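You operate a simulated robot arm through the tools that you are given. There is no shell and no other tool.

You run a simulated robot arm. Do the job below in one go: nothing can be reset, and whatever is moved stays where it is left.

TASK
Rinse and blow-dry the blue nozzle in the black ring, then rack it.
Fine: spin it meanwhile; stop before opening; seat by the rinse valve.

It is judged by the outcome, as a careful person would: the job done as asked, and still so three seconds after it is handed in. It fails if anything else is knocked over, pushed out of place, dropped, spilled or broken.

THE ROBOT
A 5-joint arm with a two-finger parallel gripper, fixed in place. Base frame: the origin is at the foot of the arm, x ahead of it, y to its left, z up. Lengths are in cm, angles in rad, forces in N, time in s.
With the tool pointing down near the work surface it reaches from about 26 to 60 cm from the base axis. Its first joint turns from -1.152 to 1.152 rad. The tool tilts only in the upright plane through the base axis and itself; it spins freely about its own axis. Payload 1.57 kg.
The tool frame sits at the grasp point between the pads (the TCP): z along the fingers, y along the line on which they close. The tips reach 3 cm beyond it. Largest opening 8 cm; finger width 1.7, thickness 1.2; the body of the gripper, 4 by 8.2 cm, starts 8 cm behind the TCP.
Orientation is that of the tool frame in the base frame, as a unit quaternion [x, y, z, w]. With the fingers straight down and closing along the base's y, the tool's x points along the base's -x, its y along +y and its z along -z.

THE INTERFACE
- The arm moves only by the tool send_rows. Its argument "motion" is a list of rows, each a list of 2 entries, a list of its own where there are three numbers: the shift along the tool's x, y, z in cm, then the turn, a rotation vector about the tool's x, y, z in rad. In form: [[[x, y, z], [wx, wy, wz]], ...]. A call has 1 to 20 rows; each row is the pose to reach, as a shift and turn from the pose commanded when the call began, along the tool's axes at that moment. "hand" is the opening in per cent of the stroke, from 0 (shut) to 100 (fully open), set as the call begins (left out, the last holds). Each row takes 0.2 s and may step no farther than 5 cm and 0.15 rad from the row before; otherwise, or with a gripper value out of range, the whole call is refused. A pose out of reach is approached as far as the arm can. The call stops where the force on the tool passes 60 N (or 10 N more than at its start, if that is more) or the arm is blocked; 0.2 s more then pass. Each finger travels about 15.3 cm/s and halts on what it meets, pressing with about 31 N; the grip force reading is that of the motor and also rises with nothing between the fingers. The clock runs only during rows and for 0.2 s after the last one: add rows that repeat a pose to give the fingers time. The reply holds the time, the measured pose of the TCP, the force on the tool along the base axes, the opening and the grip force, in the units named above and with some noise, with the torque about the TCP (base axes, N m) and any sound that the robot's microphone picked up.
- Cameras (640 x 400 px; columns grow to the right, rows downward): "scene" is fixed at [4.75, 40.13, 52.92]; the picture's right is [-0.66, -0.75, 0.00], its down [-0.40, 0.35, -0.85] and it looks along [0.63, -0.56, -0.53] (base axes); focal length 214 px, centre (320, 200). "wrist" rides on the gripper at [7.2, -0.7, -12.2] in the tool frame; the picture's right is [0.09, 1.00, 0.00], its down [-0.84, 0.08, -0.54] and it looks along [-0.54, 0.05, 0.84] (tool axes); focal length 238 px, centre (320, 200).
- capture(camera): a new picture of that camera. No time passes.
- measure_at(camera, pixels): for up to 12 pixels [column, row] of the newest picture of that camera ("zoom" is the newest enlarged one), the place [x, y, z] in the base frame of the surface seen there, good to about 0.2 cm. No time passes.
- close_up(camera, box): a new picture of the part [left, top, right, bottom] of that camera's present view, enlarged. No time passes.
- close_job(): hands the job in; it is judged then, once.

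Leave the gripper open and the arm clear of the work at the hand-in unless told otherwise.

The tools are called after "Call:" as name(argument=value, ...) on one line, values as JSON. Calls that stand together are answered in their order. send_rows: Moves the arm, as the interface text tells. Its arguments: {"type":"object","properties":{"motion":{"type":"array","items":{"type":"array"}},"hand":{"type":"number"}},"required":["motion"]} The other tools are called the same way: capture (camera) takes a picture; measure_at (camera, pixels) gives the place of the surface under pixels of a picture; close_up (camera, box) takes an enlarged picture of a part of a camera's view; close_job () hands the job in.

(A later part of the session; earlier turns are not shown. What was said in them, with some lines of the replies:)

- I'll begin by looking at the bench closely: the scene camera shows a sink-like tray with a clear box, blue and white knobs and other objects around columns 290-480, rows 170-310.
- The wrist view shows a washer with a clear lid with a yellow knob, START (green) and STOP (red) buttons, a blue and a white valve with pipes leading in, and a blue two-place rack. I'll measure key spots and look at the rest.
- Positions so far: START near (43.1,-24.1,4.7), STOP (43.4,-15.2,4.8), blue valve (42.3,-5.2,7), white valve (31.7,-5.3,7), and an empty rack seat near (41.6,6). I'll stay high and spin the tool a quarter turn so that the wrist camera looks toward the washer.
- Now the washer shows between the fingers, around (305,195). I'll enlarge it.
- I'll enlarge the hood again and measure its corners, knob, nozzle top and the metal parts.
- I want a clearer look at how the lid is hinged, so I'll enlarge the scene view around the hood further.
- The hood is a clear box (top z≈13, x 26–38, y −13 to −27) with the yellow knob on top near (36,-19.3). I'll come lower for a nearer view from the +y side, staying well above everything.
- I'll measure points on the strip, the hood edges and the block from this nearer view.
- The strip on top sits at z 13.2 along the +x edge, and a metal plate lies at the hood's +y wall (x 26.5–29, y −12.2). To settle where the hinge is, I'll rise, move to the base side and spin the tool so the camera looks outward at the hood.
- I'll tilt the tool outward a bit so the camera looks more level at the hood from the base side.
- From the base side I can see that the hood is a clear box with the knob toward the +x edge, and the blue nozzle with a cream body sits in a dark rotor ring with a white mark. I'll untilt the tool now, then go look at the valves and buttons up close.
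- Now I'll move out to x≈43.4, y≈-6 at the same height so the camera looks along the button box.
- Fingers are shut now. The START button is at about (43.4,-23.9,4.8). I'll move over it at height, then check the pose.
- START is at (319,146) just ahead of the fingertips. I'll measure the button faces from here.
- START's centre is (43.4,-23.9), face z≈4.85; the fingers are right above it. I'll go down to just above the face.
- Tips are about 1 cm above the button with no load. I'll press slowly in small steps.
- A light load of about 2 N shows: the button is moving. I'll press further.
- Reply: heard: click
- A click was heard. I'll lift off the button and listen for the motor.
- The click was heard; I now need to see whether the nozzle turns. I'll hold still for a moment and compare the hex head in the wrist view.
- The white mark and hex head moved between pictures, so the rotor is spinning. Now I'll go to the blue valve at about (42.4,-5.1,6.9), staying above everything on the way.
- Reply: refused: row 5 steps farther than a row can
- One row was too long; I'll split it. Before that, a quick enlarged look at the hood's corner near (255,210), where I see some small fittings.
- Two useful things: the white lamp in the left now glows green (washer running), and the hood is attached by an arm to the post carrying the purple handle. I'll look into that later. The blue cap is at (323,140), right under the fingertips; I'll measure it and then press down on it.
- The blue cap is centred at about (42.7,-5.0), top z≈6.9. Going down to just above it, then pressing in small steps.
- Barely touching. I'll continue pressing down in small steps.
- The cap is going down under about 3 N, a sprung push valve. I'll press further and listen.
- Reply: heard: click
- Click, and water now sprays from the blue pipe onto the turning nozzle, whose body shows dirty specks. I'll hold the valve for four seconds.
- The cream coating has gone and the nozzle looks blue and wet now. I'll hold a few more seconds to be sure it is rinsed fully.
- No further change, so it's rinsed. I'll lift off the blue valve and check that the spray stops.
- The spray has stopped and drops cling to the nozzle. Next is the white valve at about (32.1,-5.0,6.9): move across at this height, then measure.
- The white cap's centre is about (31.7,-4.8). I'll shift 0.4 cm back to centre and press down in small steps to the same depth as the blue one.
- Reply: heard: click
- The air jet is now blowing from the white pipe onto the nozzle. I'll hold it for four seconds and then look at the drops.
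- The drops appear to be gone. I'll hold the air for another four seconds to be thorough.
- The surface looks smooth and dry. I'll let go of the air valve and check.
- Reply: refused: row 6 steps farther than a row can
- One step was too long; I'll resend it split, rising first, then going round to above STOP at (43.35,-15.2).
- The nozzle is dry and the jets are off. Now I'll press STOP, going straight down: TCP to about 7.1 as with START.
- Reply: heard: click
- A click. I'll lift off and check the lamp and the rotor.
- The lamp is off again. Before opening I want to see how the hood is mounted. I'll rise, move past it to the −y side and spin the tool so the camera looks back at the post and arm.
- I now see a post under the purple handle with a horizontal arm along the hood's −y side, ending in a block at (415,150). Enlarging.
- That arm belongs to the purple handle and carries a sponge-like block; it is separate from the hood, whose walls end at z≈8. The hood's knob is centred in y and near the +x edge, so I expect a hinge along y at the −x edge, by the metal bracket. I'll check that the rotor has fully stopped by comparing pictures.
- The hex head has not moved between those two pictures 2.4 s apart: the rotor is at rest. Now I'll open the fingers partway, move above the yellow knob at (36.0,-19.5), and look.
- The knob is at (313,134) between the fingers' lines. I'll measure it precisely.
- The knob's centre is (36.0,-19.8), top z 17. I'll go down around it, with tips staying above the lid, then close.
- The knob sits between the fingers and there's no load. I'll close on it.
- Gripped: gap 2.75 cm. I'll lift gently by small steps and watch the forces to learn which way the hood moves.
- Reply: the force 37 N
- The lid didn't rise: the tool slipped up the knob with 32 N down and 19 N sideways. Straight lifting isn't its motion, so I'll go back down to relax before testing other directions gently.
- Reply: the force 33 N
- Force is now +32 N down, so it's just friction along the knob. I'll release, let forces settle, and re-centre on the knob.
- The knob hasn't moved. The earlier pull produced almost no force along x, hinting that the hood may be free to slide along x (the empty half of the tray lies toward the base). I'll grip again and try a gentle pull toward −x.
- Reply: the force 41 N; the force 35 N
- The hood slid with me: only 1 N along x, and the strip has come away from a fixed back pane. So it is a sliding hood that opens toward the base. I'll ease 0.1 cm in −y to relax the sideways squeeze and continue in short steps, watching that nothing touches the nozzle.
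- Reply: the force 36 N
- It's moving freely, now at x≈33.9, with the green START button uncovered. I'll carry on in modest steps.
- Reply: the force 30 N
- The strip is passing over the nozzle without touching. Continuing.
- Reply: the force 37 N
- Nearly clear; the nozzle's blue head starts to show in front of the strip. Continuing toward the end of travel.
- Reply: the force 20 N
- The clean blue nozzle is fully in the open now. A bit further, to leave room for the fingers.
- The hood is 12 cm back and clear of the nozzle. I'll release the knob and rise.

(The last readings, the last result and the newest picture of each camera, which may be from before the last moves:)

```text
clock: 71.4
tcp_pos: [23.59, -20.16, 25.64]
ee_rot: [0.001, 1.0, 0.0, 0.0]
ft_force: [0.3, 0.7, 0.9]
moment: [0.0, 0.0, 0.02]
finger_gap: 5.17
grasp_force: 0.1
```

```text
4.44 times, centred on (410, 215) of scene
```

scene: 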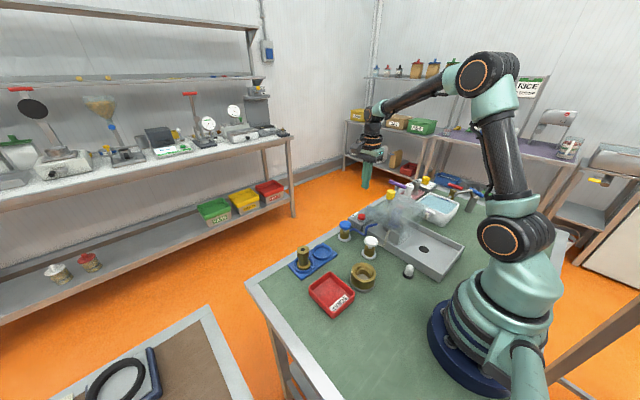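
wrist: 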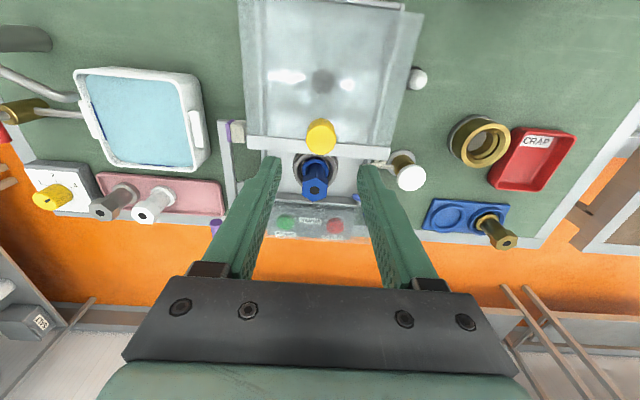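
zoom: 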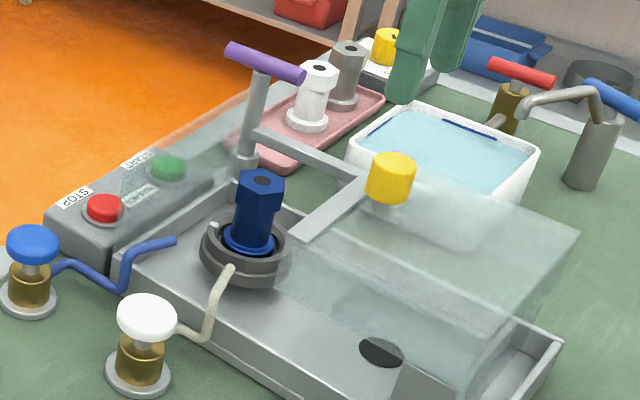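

Hood stays open. Now I'll measure the nozzle, from both cameras.

Call:
close_up(camera="scene", box=[380, 200, 428, 236])

Call:
measure_at(camera="zoom", pixels=[[310, 60], [250, 100], [350, 95], [290, 120], [290, 200], [285, 245], [220, 290], [400, 270], [300, 300], [180, 230], [270, 345], [380, 60]])

Call:
close_up(camera="wrist", box=[260, 120, 380, 240])

```text
11.11 times, centred on (404, 218) of scene
```

zoom: 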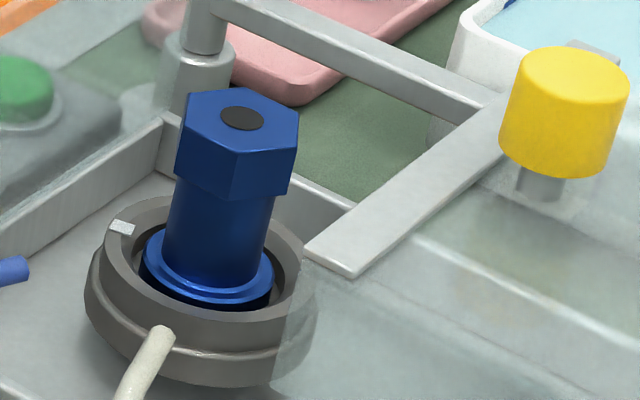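

```text
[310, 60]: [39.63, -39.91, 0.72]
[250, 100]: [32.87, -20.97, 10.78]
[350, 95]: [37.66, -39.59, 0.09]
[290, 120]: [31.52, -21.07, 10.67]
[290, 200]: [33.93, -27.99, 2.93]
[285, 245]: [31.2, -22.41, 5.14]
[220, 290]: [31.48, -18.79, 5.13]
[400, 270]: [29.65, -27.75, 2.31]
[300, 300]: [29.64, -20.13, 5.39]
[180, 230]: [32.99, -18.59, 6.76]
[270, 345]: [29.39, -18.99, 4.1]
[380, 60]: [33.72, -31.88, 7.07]
```

```text
3.33 times, centred on (320, 180) of wrist
```

zoom: 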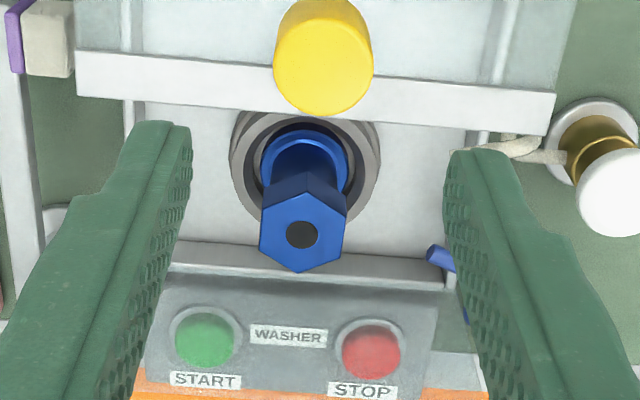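

The hex head shows clearly in this enlarged wrist view: bore at (302,235). I'll measure its corners and the ring around it.

Call:
measure_at(camera="zoom", pixels=[[302, 236], [302, 194], [342, 211], [341, 249], [301, 268], [263, 250], [266, 208], [300, 140], [350, 165], [370, 170], [240, 165], [300, 222]])

```text
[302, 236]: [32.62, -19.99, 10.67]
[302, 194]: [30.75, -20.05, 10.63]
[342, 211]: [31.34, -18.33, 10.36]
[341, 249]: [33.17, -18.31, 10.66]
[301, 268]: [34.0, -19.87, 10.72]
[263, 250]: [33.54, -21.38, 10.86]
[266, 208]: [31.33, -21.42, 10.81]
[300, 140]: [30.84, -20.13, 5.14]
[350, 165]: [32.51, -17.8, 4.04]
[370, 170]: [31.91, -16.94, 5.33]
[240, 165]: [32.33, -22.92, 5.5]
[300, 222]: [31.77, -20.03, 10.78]
```

The head's centre is (32.35,-19.9), top z≈10.7; its flats face ±y about 3.2 cm apart, which suits closing along y. I'll move over it at height, then check from above.

Call:
send_rows(hand=75, motion=[[[-3, 0.1, 0], [0, 0, 0]], [[-6, 0.2, 0], [0, 0, 0]], [[-8.76, 0.25, 0], [0, 0, 0]], [[-8.76, 0.25, 3], [0, 0, 0]], [[-8.76, 0.25, 6], [0, 0, 0]], [[-8.76, 0.25, 9], [0, 0, 0]], [[-8.76, 0.25, 9], [0, 0, 0]]])

Call:
capture(camera="wrist")

Call:
close_up(camera="scene", box=[360, 170, 440, 240])

```text
clock: 73.0
tcp_pos: [31.98, -19.71, 16.76]
ee_rot: [-0.001, 1.0, -0.001, -0.001]
ft_force: [-0.4, 0.6, 0.7]
moment: [0.02, -0.03, 0.01]
finger_gap: 5.99
grasp_force: 0.0
```

```text
taken
```

wrist: 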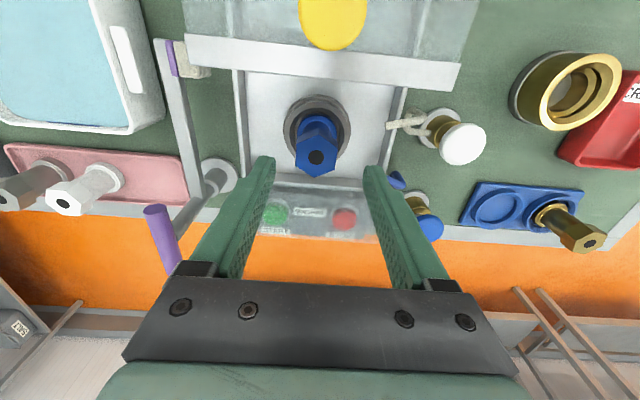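

```text
5.71 times, centred on (400, 205) of scene
```

zoom: 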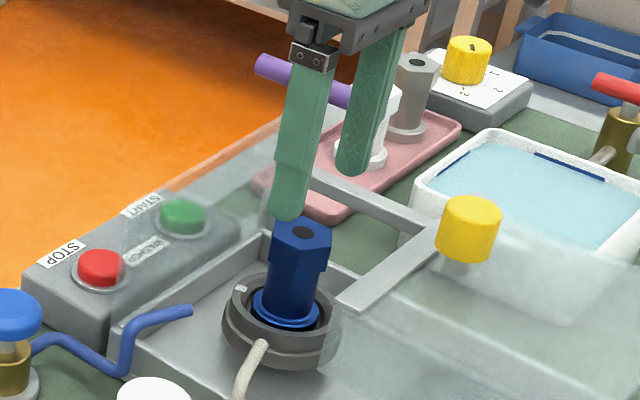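

I'll refine the nozzle's centre from this closer view.

Call:
close_up(camera="wrist", box=[260, 80, 380, 200])

Call:
measure_at(camera="wrist", pixels=[[316, 158], [316, 144], [335, 150], [333, 168], [316, 175], [297, 166], [298, 148], [345, 122], [290, 125], [400, 124], [455, 75]])

```text
3.33 times, centred on (320, 140) of wrist
```

zoom: 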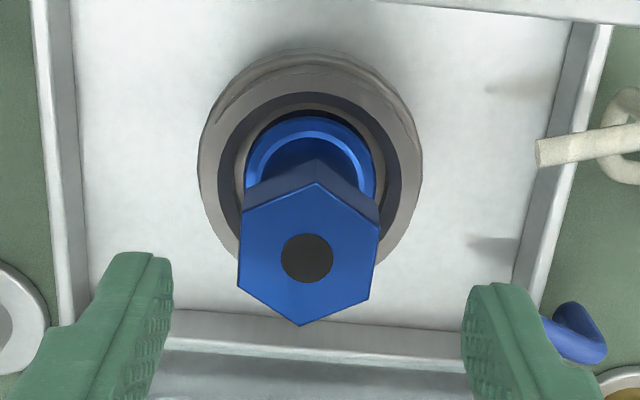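

```text
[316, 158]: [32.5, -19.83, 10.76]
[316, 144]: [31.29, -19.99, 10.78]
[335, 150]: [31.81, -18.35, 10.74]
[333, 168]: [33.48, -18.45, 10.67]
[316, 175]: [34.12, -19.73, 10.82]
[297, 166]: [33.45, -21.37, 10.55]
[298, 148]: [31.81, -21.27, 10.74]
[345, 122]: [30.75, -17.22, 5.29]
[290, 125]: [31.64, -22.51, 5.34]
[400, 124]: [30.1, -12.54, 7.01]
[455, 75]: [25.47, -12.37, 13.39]
```

The nozzle's axis is at (32.45,-19.85), with flats exactly facing ±y. I'll descend to TCP z≈9.6 with the fingers either side.

Call:
send_rows(motion=[[[-0.4, -0.12, 2], [0, 0, 0]], [[-0.4, -0.12, 4], [0, 0, 0]], [[-0.4, -0.12, 5.5], [0, 0, 0]], [[-0.4, -0.12, 6.6], [0, 0, 0]], [[-0.4, -0.12, 7.2], [0, 0, 0]], [[-0.4, -0.12, 7.2], [0, 0, 0]]])

Call:
capture(camera="wrist")

Call:
close_up(camera="scene", box=[370, 180, 434, 240])

```text
clock: 74.4
tcp_pos: [32.55, -19.82, 9.64]
ee_rot: [0.001, 1.0, 0.0, 0.0]
ft_force: [-0.3, 0.5, -0.4]
moment: [0.0, -0.05, 0.0]
finger_gap: 6.02
grasp_force: 0.0
```

```text
taken
```

wrist: 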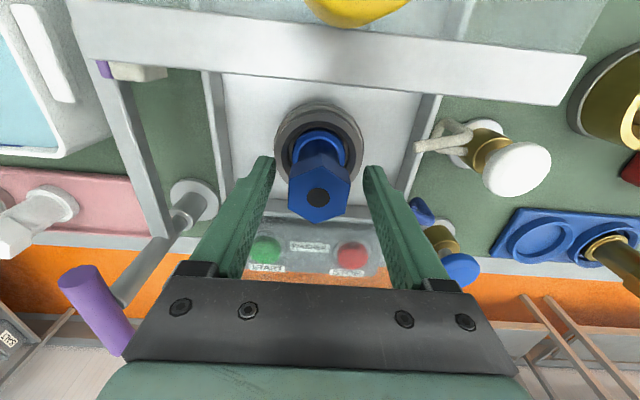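

```text
6.67 times, centred on (402, 210) of scene
```

zoom: 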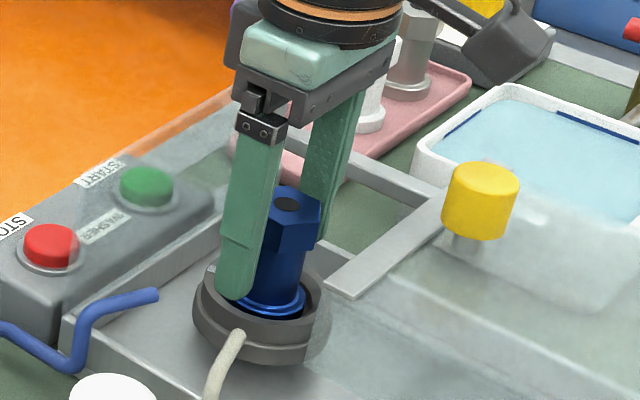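

The head is centred between the fingers. Closing now.

Call:
send_rows(hand=0, motion=[[[0, 0, 0], [0, 0, 0]], [[0, 0, 0], [0, 0, 0]], [[0, 0, 0], [0, 0, 0]], [[0, 0, 0], [0, 0, 0]]])

```text
clock: 75.4
tcp_pos: [32.54, -19.92, 9.62]
ee_rot: [0.0, 1.0, 0.0, 0.0]
ft_force: [0.2, 0.2, 0.2]
moment: [0.03, 0.0, 0.01]
finger_gap: 3.36
grasp_force: 31.4
```

Gripped cleanly at 3.36 cm with almost no side load. I'll lift straight up slowly.

Call:
send_rows(motion=[[[0, 0, -0.3], [0, 0, 0]], [[0, 0, -0.7], [0, 0, 0]], [[0, 0, -1.2], [0, 0, 0]], [[0, 0, -2], [0, 0, 0]], [[0, 0, -3], [0, 0, 0]]])

Call:
close_up(camera="scene", box=[370, 180, 434, 240])

```text
clock: 76.6
tcp_pos: [32.56, -19.67, 12.71]
ee_rot: [0.001, 1.0, 0.0, 0.0]
ft_force: [-0.7, -0.2, -1.7]
moment: [-0.01, -0.01, 0.04]
finger_gap: 3.37
grasp_force: 31.3
```

```text
6.67 times, centred on (402, 210) of scene
```

zoom: 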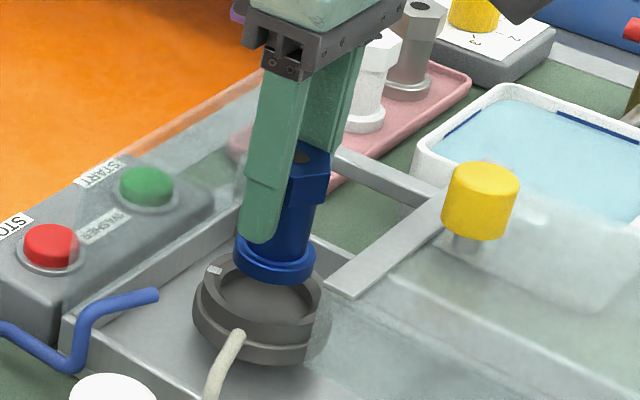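

The nozzle is out of the ring. I'll raise it well clear and carry it toward the rack, stopping short so the camera can see the rack.

Call:
send_rows(motion=[[[0, 0, -3], [0, 0, 0]], [[0, 0, -6], [0, 0, 0]], [[0, 0, -9], [0, 0, 0]], [[0, 3, -10], [0, 0, 0]], [[0, 6, -10], [0, 0, 0]], [[0, 9, -10], [0, 0, 0]], [[0, 12, -10], [0, 0, 0]], [[0, 15, -10], [0, 0, 0]], [[0, 15, -10], [0, 0, 0]]])

Call:
capture(camera="wrist")

Call:
capture(camera="scene")

```text
clock: 78.6
tcp_pos: [32.66, -4.82, 22.63]
ee_rot: [0.001, 1.0, 0.0, 0.0]
ft_force: [0.6, -0.4, -2.5]
moment: [0.0, 0.01, 0.01]
finger_gap: 3.37
grasp_force: 30.8
```

```text
taken
```

wrist: 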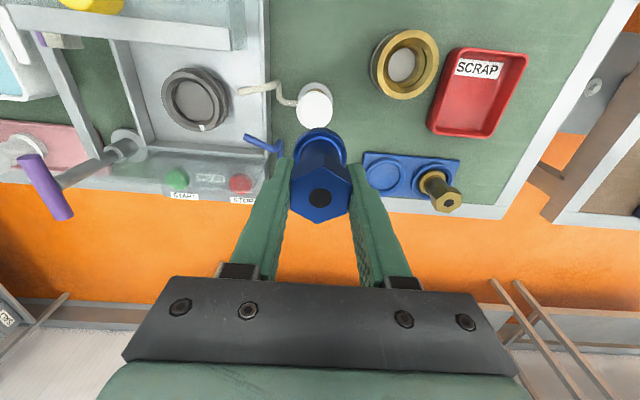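

```text
taken
```

scene: 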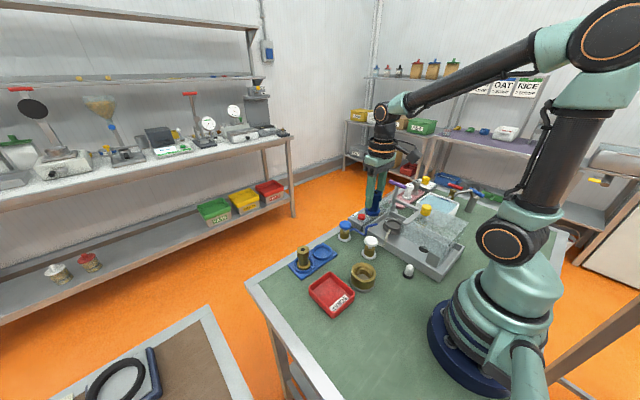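

The rack is at (410,180), its free seat at (385,175). I'll enlarge and measure it.

Call:
close_up(camera="wrist", box=[355, 140, 475, 215])

Call:
measure_at(camera="zoom", pixels=[[170, 185], [170, 105], [170, 262], [95, 185], [250, 185], [170, 115], [110, 180], [232, 185], [60, 100], [540, 130], [500, 330], [320, 180]])

Call:
close_up(camera="scene", box=[280, 230, 350, 280])

```text
5.33 times, centred on (415, 178) of wrist
```

zoom: 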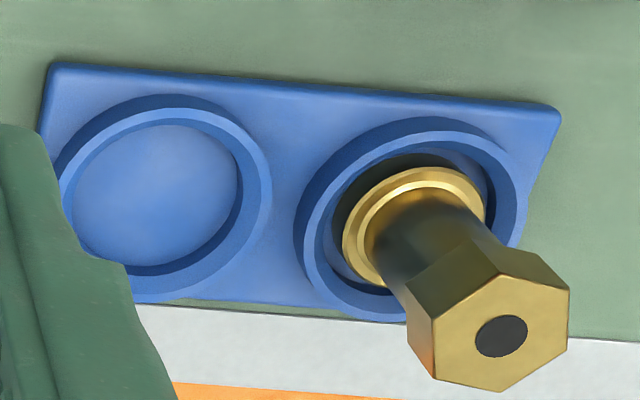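

```text
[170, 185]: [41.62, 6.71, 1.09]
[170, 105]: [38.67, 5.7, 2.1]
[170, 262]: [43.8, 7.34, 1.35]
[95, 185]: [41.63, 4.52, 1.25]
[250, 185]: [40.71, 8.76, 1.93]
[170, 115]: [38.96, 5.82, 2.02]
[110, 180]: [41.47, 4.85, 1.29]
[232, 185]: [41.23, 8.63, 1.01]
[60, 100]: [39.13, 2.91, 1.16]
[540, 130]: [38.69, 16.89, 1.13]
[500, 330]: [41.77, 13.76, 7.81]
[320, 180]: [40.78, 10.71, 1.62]
```

```text
8.00 times, centred on (315, 255) of scene
```

zoom: 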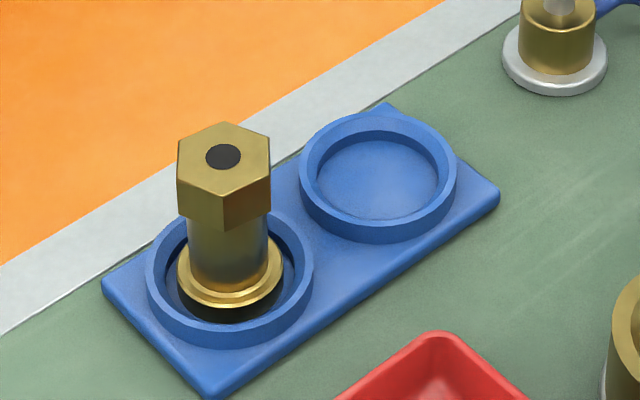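

Seat floor is about z 1.1 and the rim z 2.0. I'll measure rim points from the scene view to get the centre.

Call:
measure_at(camera="zoom", pixels=[[307, 172], [450, 168], [380, 122], [378, 228], [326, 135], [432, 132], [325, 208], [432, 210], [380, 185], [350, 180], [410, 180], [223, 157]])

```text
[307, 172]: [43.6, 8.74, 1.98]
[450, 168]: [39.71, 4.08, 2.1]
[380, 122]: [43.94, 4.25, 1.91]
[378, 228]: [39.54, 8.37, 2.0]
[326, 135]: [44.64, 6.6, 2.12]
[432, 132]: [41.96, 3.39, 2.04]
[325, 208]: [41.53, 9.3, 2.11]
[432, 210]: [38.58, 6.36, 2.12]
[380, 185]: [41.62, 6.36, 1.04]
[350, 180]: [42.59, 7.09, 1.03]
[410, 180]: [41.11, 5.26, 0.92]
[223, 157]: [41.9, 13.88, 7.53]
```

Seat centre is about (41.7,6.4), rim radius ~3, floor z≈1.05. Now I'll measure the held nozzle's lower end to know how far it extends below the fingers.

Call:
close_up(camera="scene", box=[345, 160, 409, 220])

```text
6.67 times, centred on (377, 190) of scene
```

zoom: 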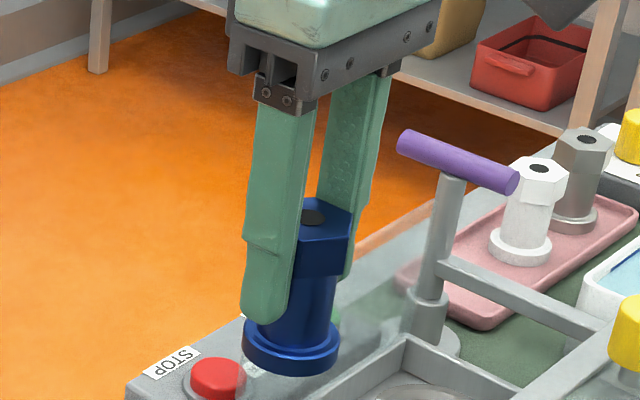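

Call:
measure_at(camera="zoom", pixels=[[292, 367], [292, 372], [260, 360], [325, 362], [300, 350], [335, 345], [250, 345], [310, 218], [330, 240], [325, 270], [320, 310], [262, 315]])

```text
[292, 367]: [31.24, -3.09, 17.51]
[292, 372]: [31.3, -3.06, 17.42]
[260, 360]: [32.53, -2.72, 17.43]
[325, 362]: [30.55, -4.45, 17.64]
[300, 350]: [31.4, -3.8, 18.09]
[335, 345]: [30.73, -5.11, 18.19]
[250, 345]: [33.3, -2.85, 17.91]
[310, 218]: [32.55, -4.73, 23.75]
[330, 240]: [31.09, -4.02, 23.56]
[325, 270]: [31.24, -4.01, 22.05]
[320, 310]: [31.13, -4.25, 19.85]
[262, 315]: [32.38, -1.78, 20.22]
```

The nozzle is about 6.4 cm tall, its base 5.3 cm below the TCP, and the flange is 4.1 cm across, so it fits the seat. To keep the fingers clear of the brass neighbour I'll turn the tool a quarter turn on the way, so they open along x, and stop high above the seat.

Call:
send_rows(motion=[[[-0.8, 1.0, 0], [0, 0, -0.14]], [[-1.6, 2.0, 0], [0, 0, -0.28]], [[-2.4, 3.0, 0], [0, 0, -0.42]], [[-3.2, 4.0, 0], [0, 0, -0.56]], [[-4.0, 5.0, 0], [0, 0, -0.7]], [[-4.8, 6.0, 0], [0, 0, -0.84]], [[-5.6, 7.0, 0], [0, 0, -0.98]], [[-6.4, 8.0, 0], [0, 0, -1.12]], [[-7.2, 9.0, 0], [0, 0, -1.26]], [[-8.0, 10.0, 0], [0, 0, -1.4]], [[-8.6, 10.7, 0], [0, 0, -1.5]], [[-9.1, 11.2, 0], [0, 0, -1.5708]], [[-9.1, 11.2, 0], [0, 0, -1.5708]]])

Call:
capture(camera="wrist")

Call:
close_up(camera="scene", box=[270, 180, 370, 280])

```text
clock: 81.4
tcp_pos: [41.54, 6.51, 22.66]
ee_rot: [0.708, -0.707, 0.0, 0.0]
ft_force: [0.8, -1.3, -1.1]
moment: [-0.01, 0.01, -0.04]
finger_gap: 3.36
grasp_force: 31.1
```

```text
taken
```

wrist: 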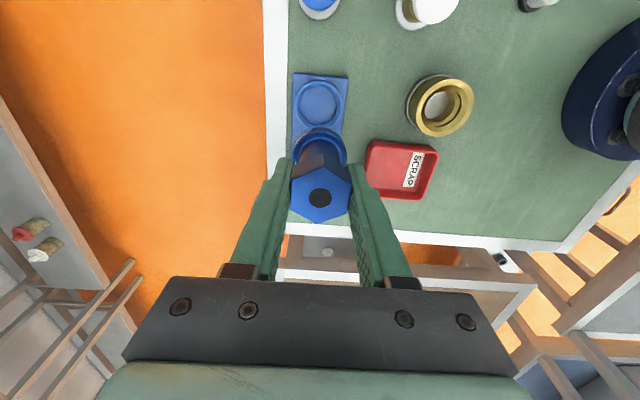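

```text
4.00 times, centred on (320, 230) of scene
```

zoom: 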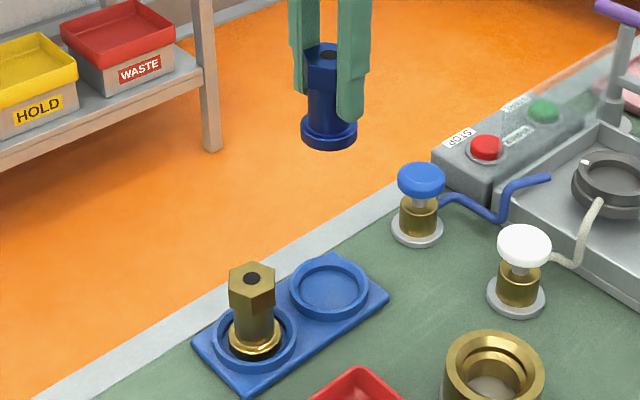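

The tool points its opening along x now. I'll descend to where the nozzle's base is about 1 cm above the rim and check the alignment.

Call:
send_rows(motion=[[[0.1, -0.15, 3], [0, 0, 0]], [[0.1, -0.15, 6], [0, 0, 0]], [[0.1, -0.15, 9], [0, 0, 0]], [[0.1, -0.15, 12], [0, 0, 0]], [[0.1, -0.15, 13.9], [0, 0, 0]], [[0.1, -0.15, 13.9], [0, 0, 0]]])

Call:
capture(camera="wrist")

Call:
close_up(camera="scene", box=[280, 220, 360, 280])

Call:
close_up(camera="wrist", box=[240, 40, 400, 240])

```text
clock: 82.8
tcp_pos: [41.75, 6.45, 8.8]
ee_rot: [-0.706, 0.708, 0.0, 0.0]
ft_force: [0.2, -0.1, -1.3]
moment: [0.0, -0.01, -0.04]
finger_gap: 3.36
grasp_force: 30.8
```

```text
taken
```

wrist: 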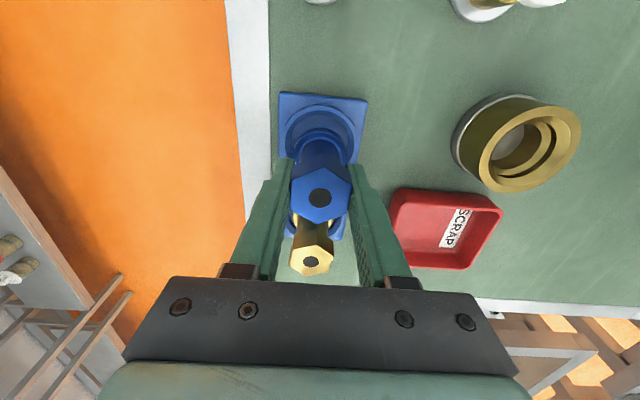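

```text
6.67 times, centred on (320, 250) of scene
```

zoom: 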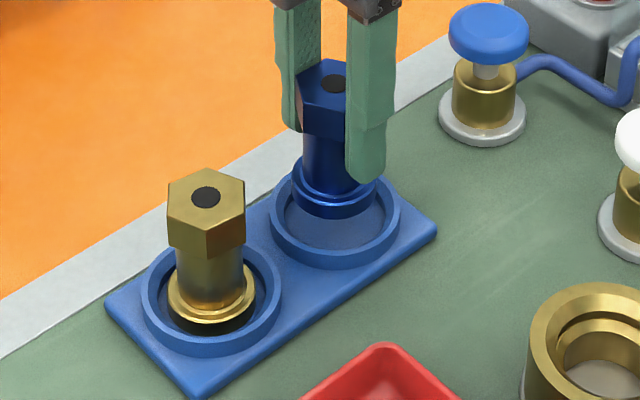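

```text
2.00 times, centred on (320, 140) of wrist
```

zoom: 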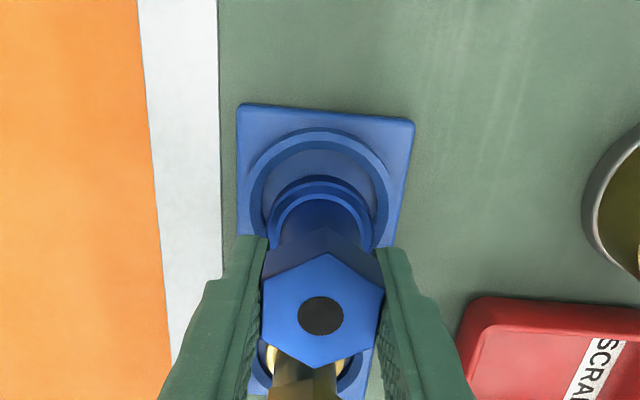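

The base hangs centred over the free seat, about 2.4 cm above its floor. I'll lower it slowly, with small steps near the end.

Call:
send_rows(motion=[[[0, 0, 0.6], [0, 0, 0]], [[0, 0, 1.2], [0, 0, 0]], [[0, 0, 1.7], [0, 0, 0]], [[0, 0, 2.0], [0, 0, 0]]])

Call:
close_up(camera="scene", box=[280, 220, 360, 280])

```text
clock: 83.8
tcp_pos: [41.83, 6.38, 6.79]
ee_rot: [0.708, -0.707, 0.0, -0.001]
ft_force: [0.2, -0.2, -2.0]
moment: [0.03, 0.01, -0.03]
finger_gap: 3.35
grasp_force: 31.1
```

```text
6.67 times, centred on (320, 250) of scene
```

zoom: 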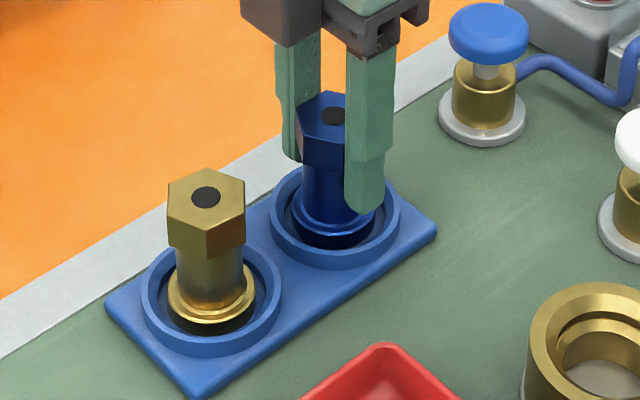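

The flange is inside the seat's rim. Going down by 0.1 cm steps until it touches.

Call:
send_rows(motion=[[[0, 0, 0.1], [0, 0, 0]], [[0, 0, 0.2], [0, 0, 0]], [[0, 0, 0.3], [0, 0, 0]]])

```text
clock: 84.6
tcp_pos: [41.9, 6.48, 6.39]
ee_rot: [0.707, -0.707, 0.0, 0.0]
ft_force: [-8.5, 2.7, 24.0]
moment: [0.01, 0.21, 0.01]
finger_gap: 3.37
grasp_force: 31.3
```

It has touched down (24 N up). I'll ease back a hair to relax and then open the fingers gently.

Call:
send_rows(motion=[[[0, 0, -0.06], [0, 0, 0]], [[0, 0, -0.1], [0, 0, 0]]])

```text
clock: 85.2
tcp_pos: [41.82, 6.41, 6.48]
ee_rot: [0.707, -0.707, 0.001, -0.002]
ft_force: [-3.1, 6.3, 15.7]
moment: [0.18, 0.03, 0.02]
finger_gap: 3.34
grasp_force: 31.7
```

Call:
send_rows(motion=[[[0, 0, -0.06], [0, 0, 0]], [[0, 0, -0.06], [0, 0, 0]]])

Call:
close_up(camera="scene", box=[280, 220, 360, 280])

```text
clock: 85.8
tcp_pos: [41.75, 6.43, 6.48]
ee_rot: [-0.707, 0.707, 0.0, 0.0]
ft_force: [1.6, -0.2, 2.9]
moment: [-0.08, -0.18, 0.04]
finger_gap: 3.36
grasp_force: 31.4
```

```text
6.67 times, centred on (320, 250) of scene
```

zoom: 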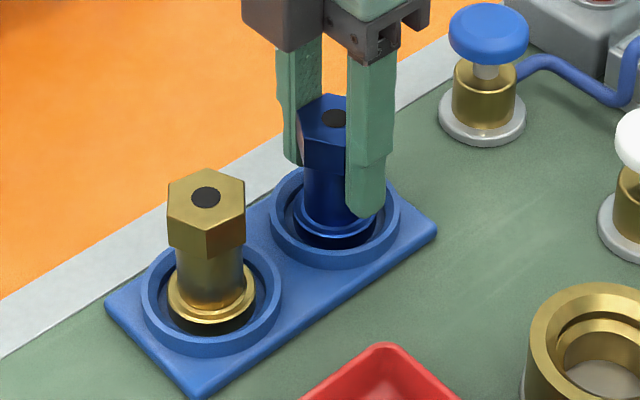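

Only ~3 N remains and the nozzle is resting in the seat. Opening the fingers now, then rising straight up.

Call:
send_rows(hand=65, motion=[[[0, 0, 0], [0, 0, 0]], [[0, 0, 0], [0, 0, 0]], [[0, 0, 0], [0, 0, 0]]])

Call:
close_up(camera="scene", box=[280, 220, 360, 280])

```text
clock: 86.6
tcp_pos: [41.83, 6.41, 6.66]
ee_rot: [0.707, -0.707, 0.0, 0.0]
ft_force: [-0.1, 0.2, 0.0]
moment: [0.02, -0.01, -0.02]
finger_gap: 5.22
grasp_force: 0.0
```

```text
6.67 times, centred on (320, 250) of scene
```

zoom: 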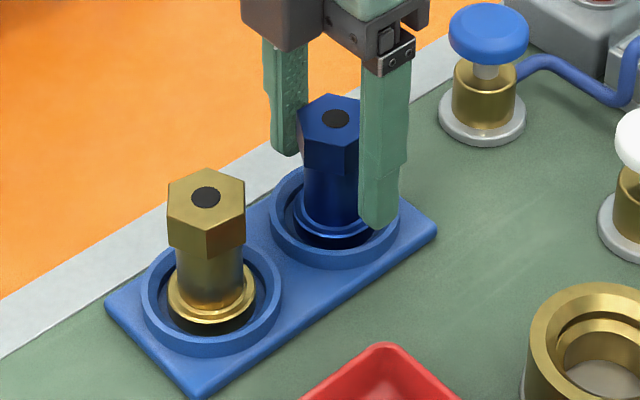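

The nozzle stands upright by itself in the seat. Rising straight up now.

Call:
send_rows(motion=[[[0, 0, -1], [0, 0, 0]], [[0, 0, -3], [0, 0, 0]], [[0, 0, -6], [0, 0, 0]], [[0, 0, -10], [0, 0, 0]], [[0, 0, -14], [0, 0, 0]], [[0, 0, -18], [0, 0, 0]], [[0, 0, -18], [0, 0, 0]]])

Call:
close_up(camera="scene", box=[280, 220, 360, 280])

Call:
capture(camera="wrist")

Call:
capture(camera="scene")

```text
clock: 88.2
tcp_pos: [42.04, 6.47, 24.51]
ee_rot: [-0.707, 0.707, 0.0, 0.0]
ft_force: [-0.1, 0.0, 0.2]
moment: [0.0, 0.02, 0.01]
finger_gap: 5.18
grasp_force: 0.0
```

```text
6.67 times, centred on (320, 250) of scene
```

zoom: 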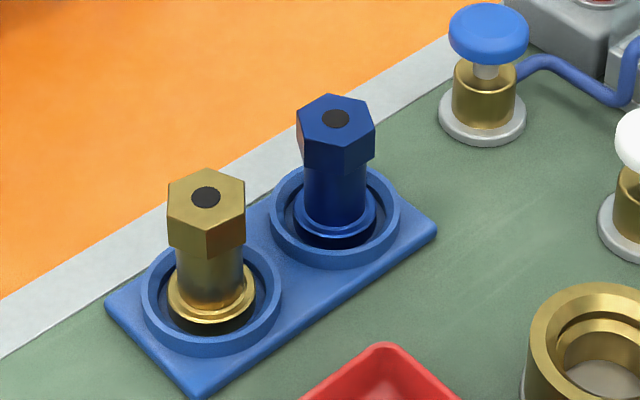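

```text
taken
```

wrist: 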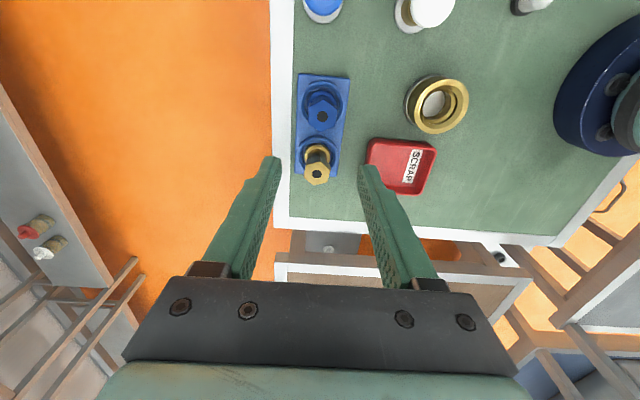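

```text
taken
```

scene: 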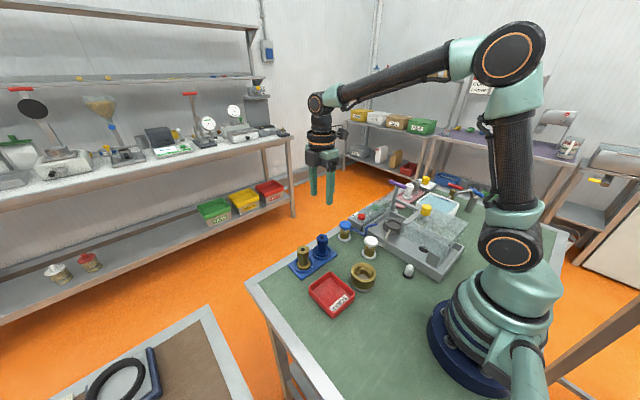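

The blue nozzle stands in the seat next to the blue (rinse) valve, clean and dry. I'll open the hand fully, raise the arm clear to about its starting place and take a last look.

Call:
send_rows(hand=100, motion=[[[0, 0, -4], [0, 0, 0]], [[0, 0, -8], [0, 0, 0]], [[0, 0, -12], [0, 0, 0]], [[4, 1.5, -12.5], [0, 0, 0]], [[8, 3, -12.5], [0, 0, 0]], [[8, 3, -12.5], [0, 0, 0]]])

Call:
capture(camera="scene")

Call:
close_up(camera="scene", box=[280, 220, 360, 280])

Call:
close_up(camera="scene", box=[350, 170, 480, 290])

```text
clock: 89.6
tcp_pos: [38.95, -1.45, 37.46]
ee_rot: [0.708, -0.707, 0.001, 0.0]
ft_force: [0.6, -0.1, -0.2]
moment: [0.0, 0.01, -0.02]
finger_gap: 8.02
grasp_force: 0.2
```

```text
taken
```

scene: 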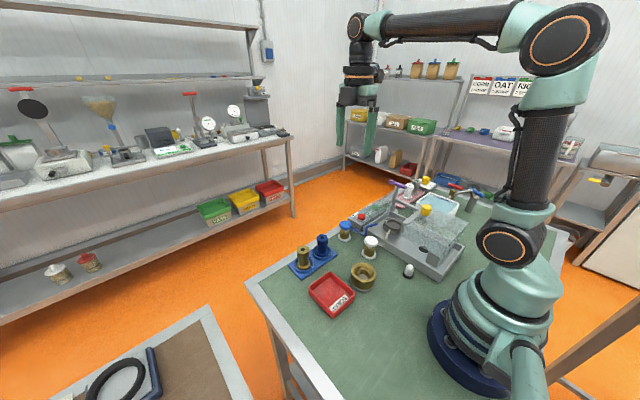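

```text
6.67 times, centred on (320, 250) of scene
```

zoom: 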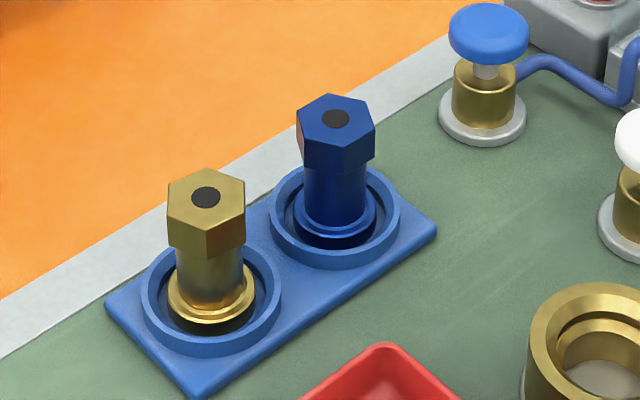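

```text
3.33 times, centred on (415, 230) of scene
```

zoom: 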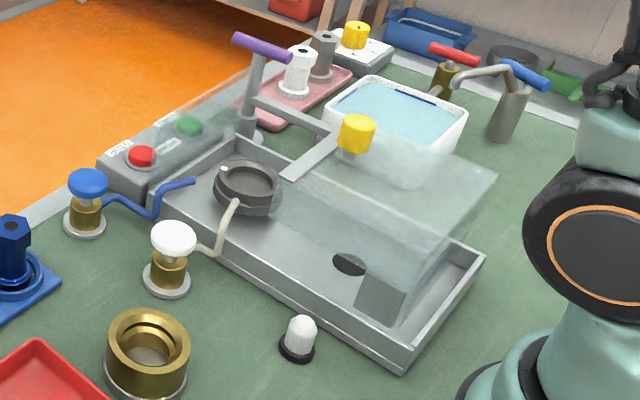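

The lamp is off, both valves are released, the nozzle stands upright in the free seat beside the blue valve, the gripper is open and the arm is clear. Nothing else has moved except the hood, which I slid open and left open since closing it wasn't asked. Handing in.

Call:
close_job()

```text
The job is handed in.
```

The blue nozzle was rinsed, blown dry and racked. It now stands upright in the free rack seat beside the blue rinse valve.

- **Spin and wash:** I started the washer first. Then I held the blue water valve for about 8 seconds and the white air valve for about 8 seconds while the nozzle spun. The cream coating washed off, and no drops were left after the air.
- **Stop before opening:** I pressed STOP, the lamp went out, and two pictures taken over 2 seconds apart showed the nozzle no longer turning. Only then did I open the hood.
- **Hood:** It slides toward the arm rather than lifting. Before I found that out I pulled up on its knob with about 32 N; the hood did not move and I saw no damage. I left it open, since closing it was not asked.
- **At hand-in:** The washer was off and both valves were released. The gripper was open, the arm was clear, and nothing else looked disturbed.
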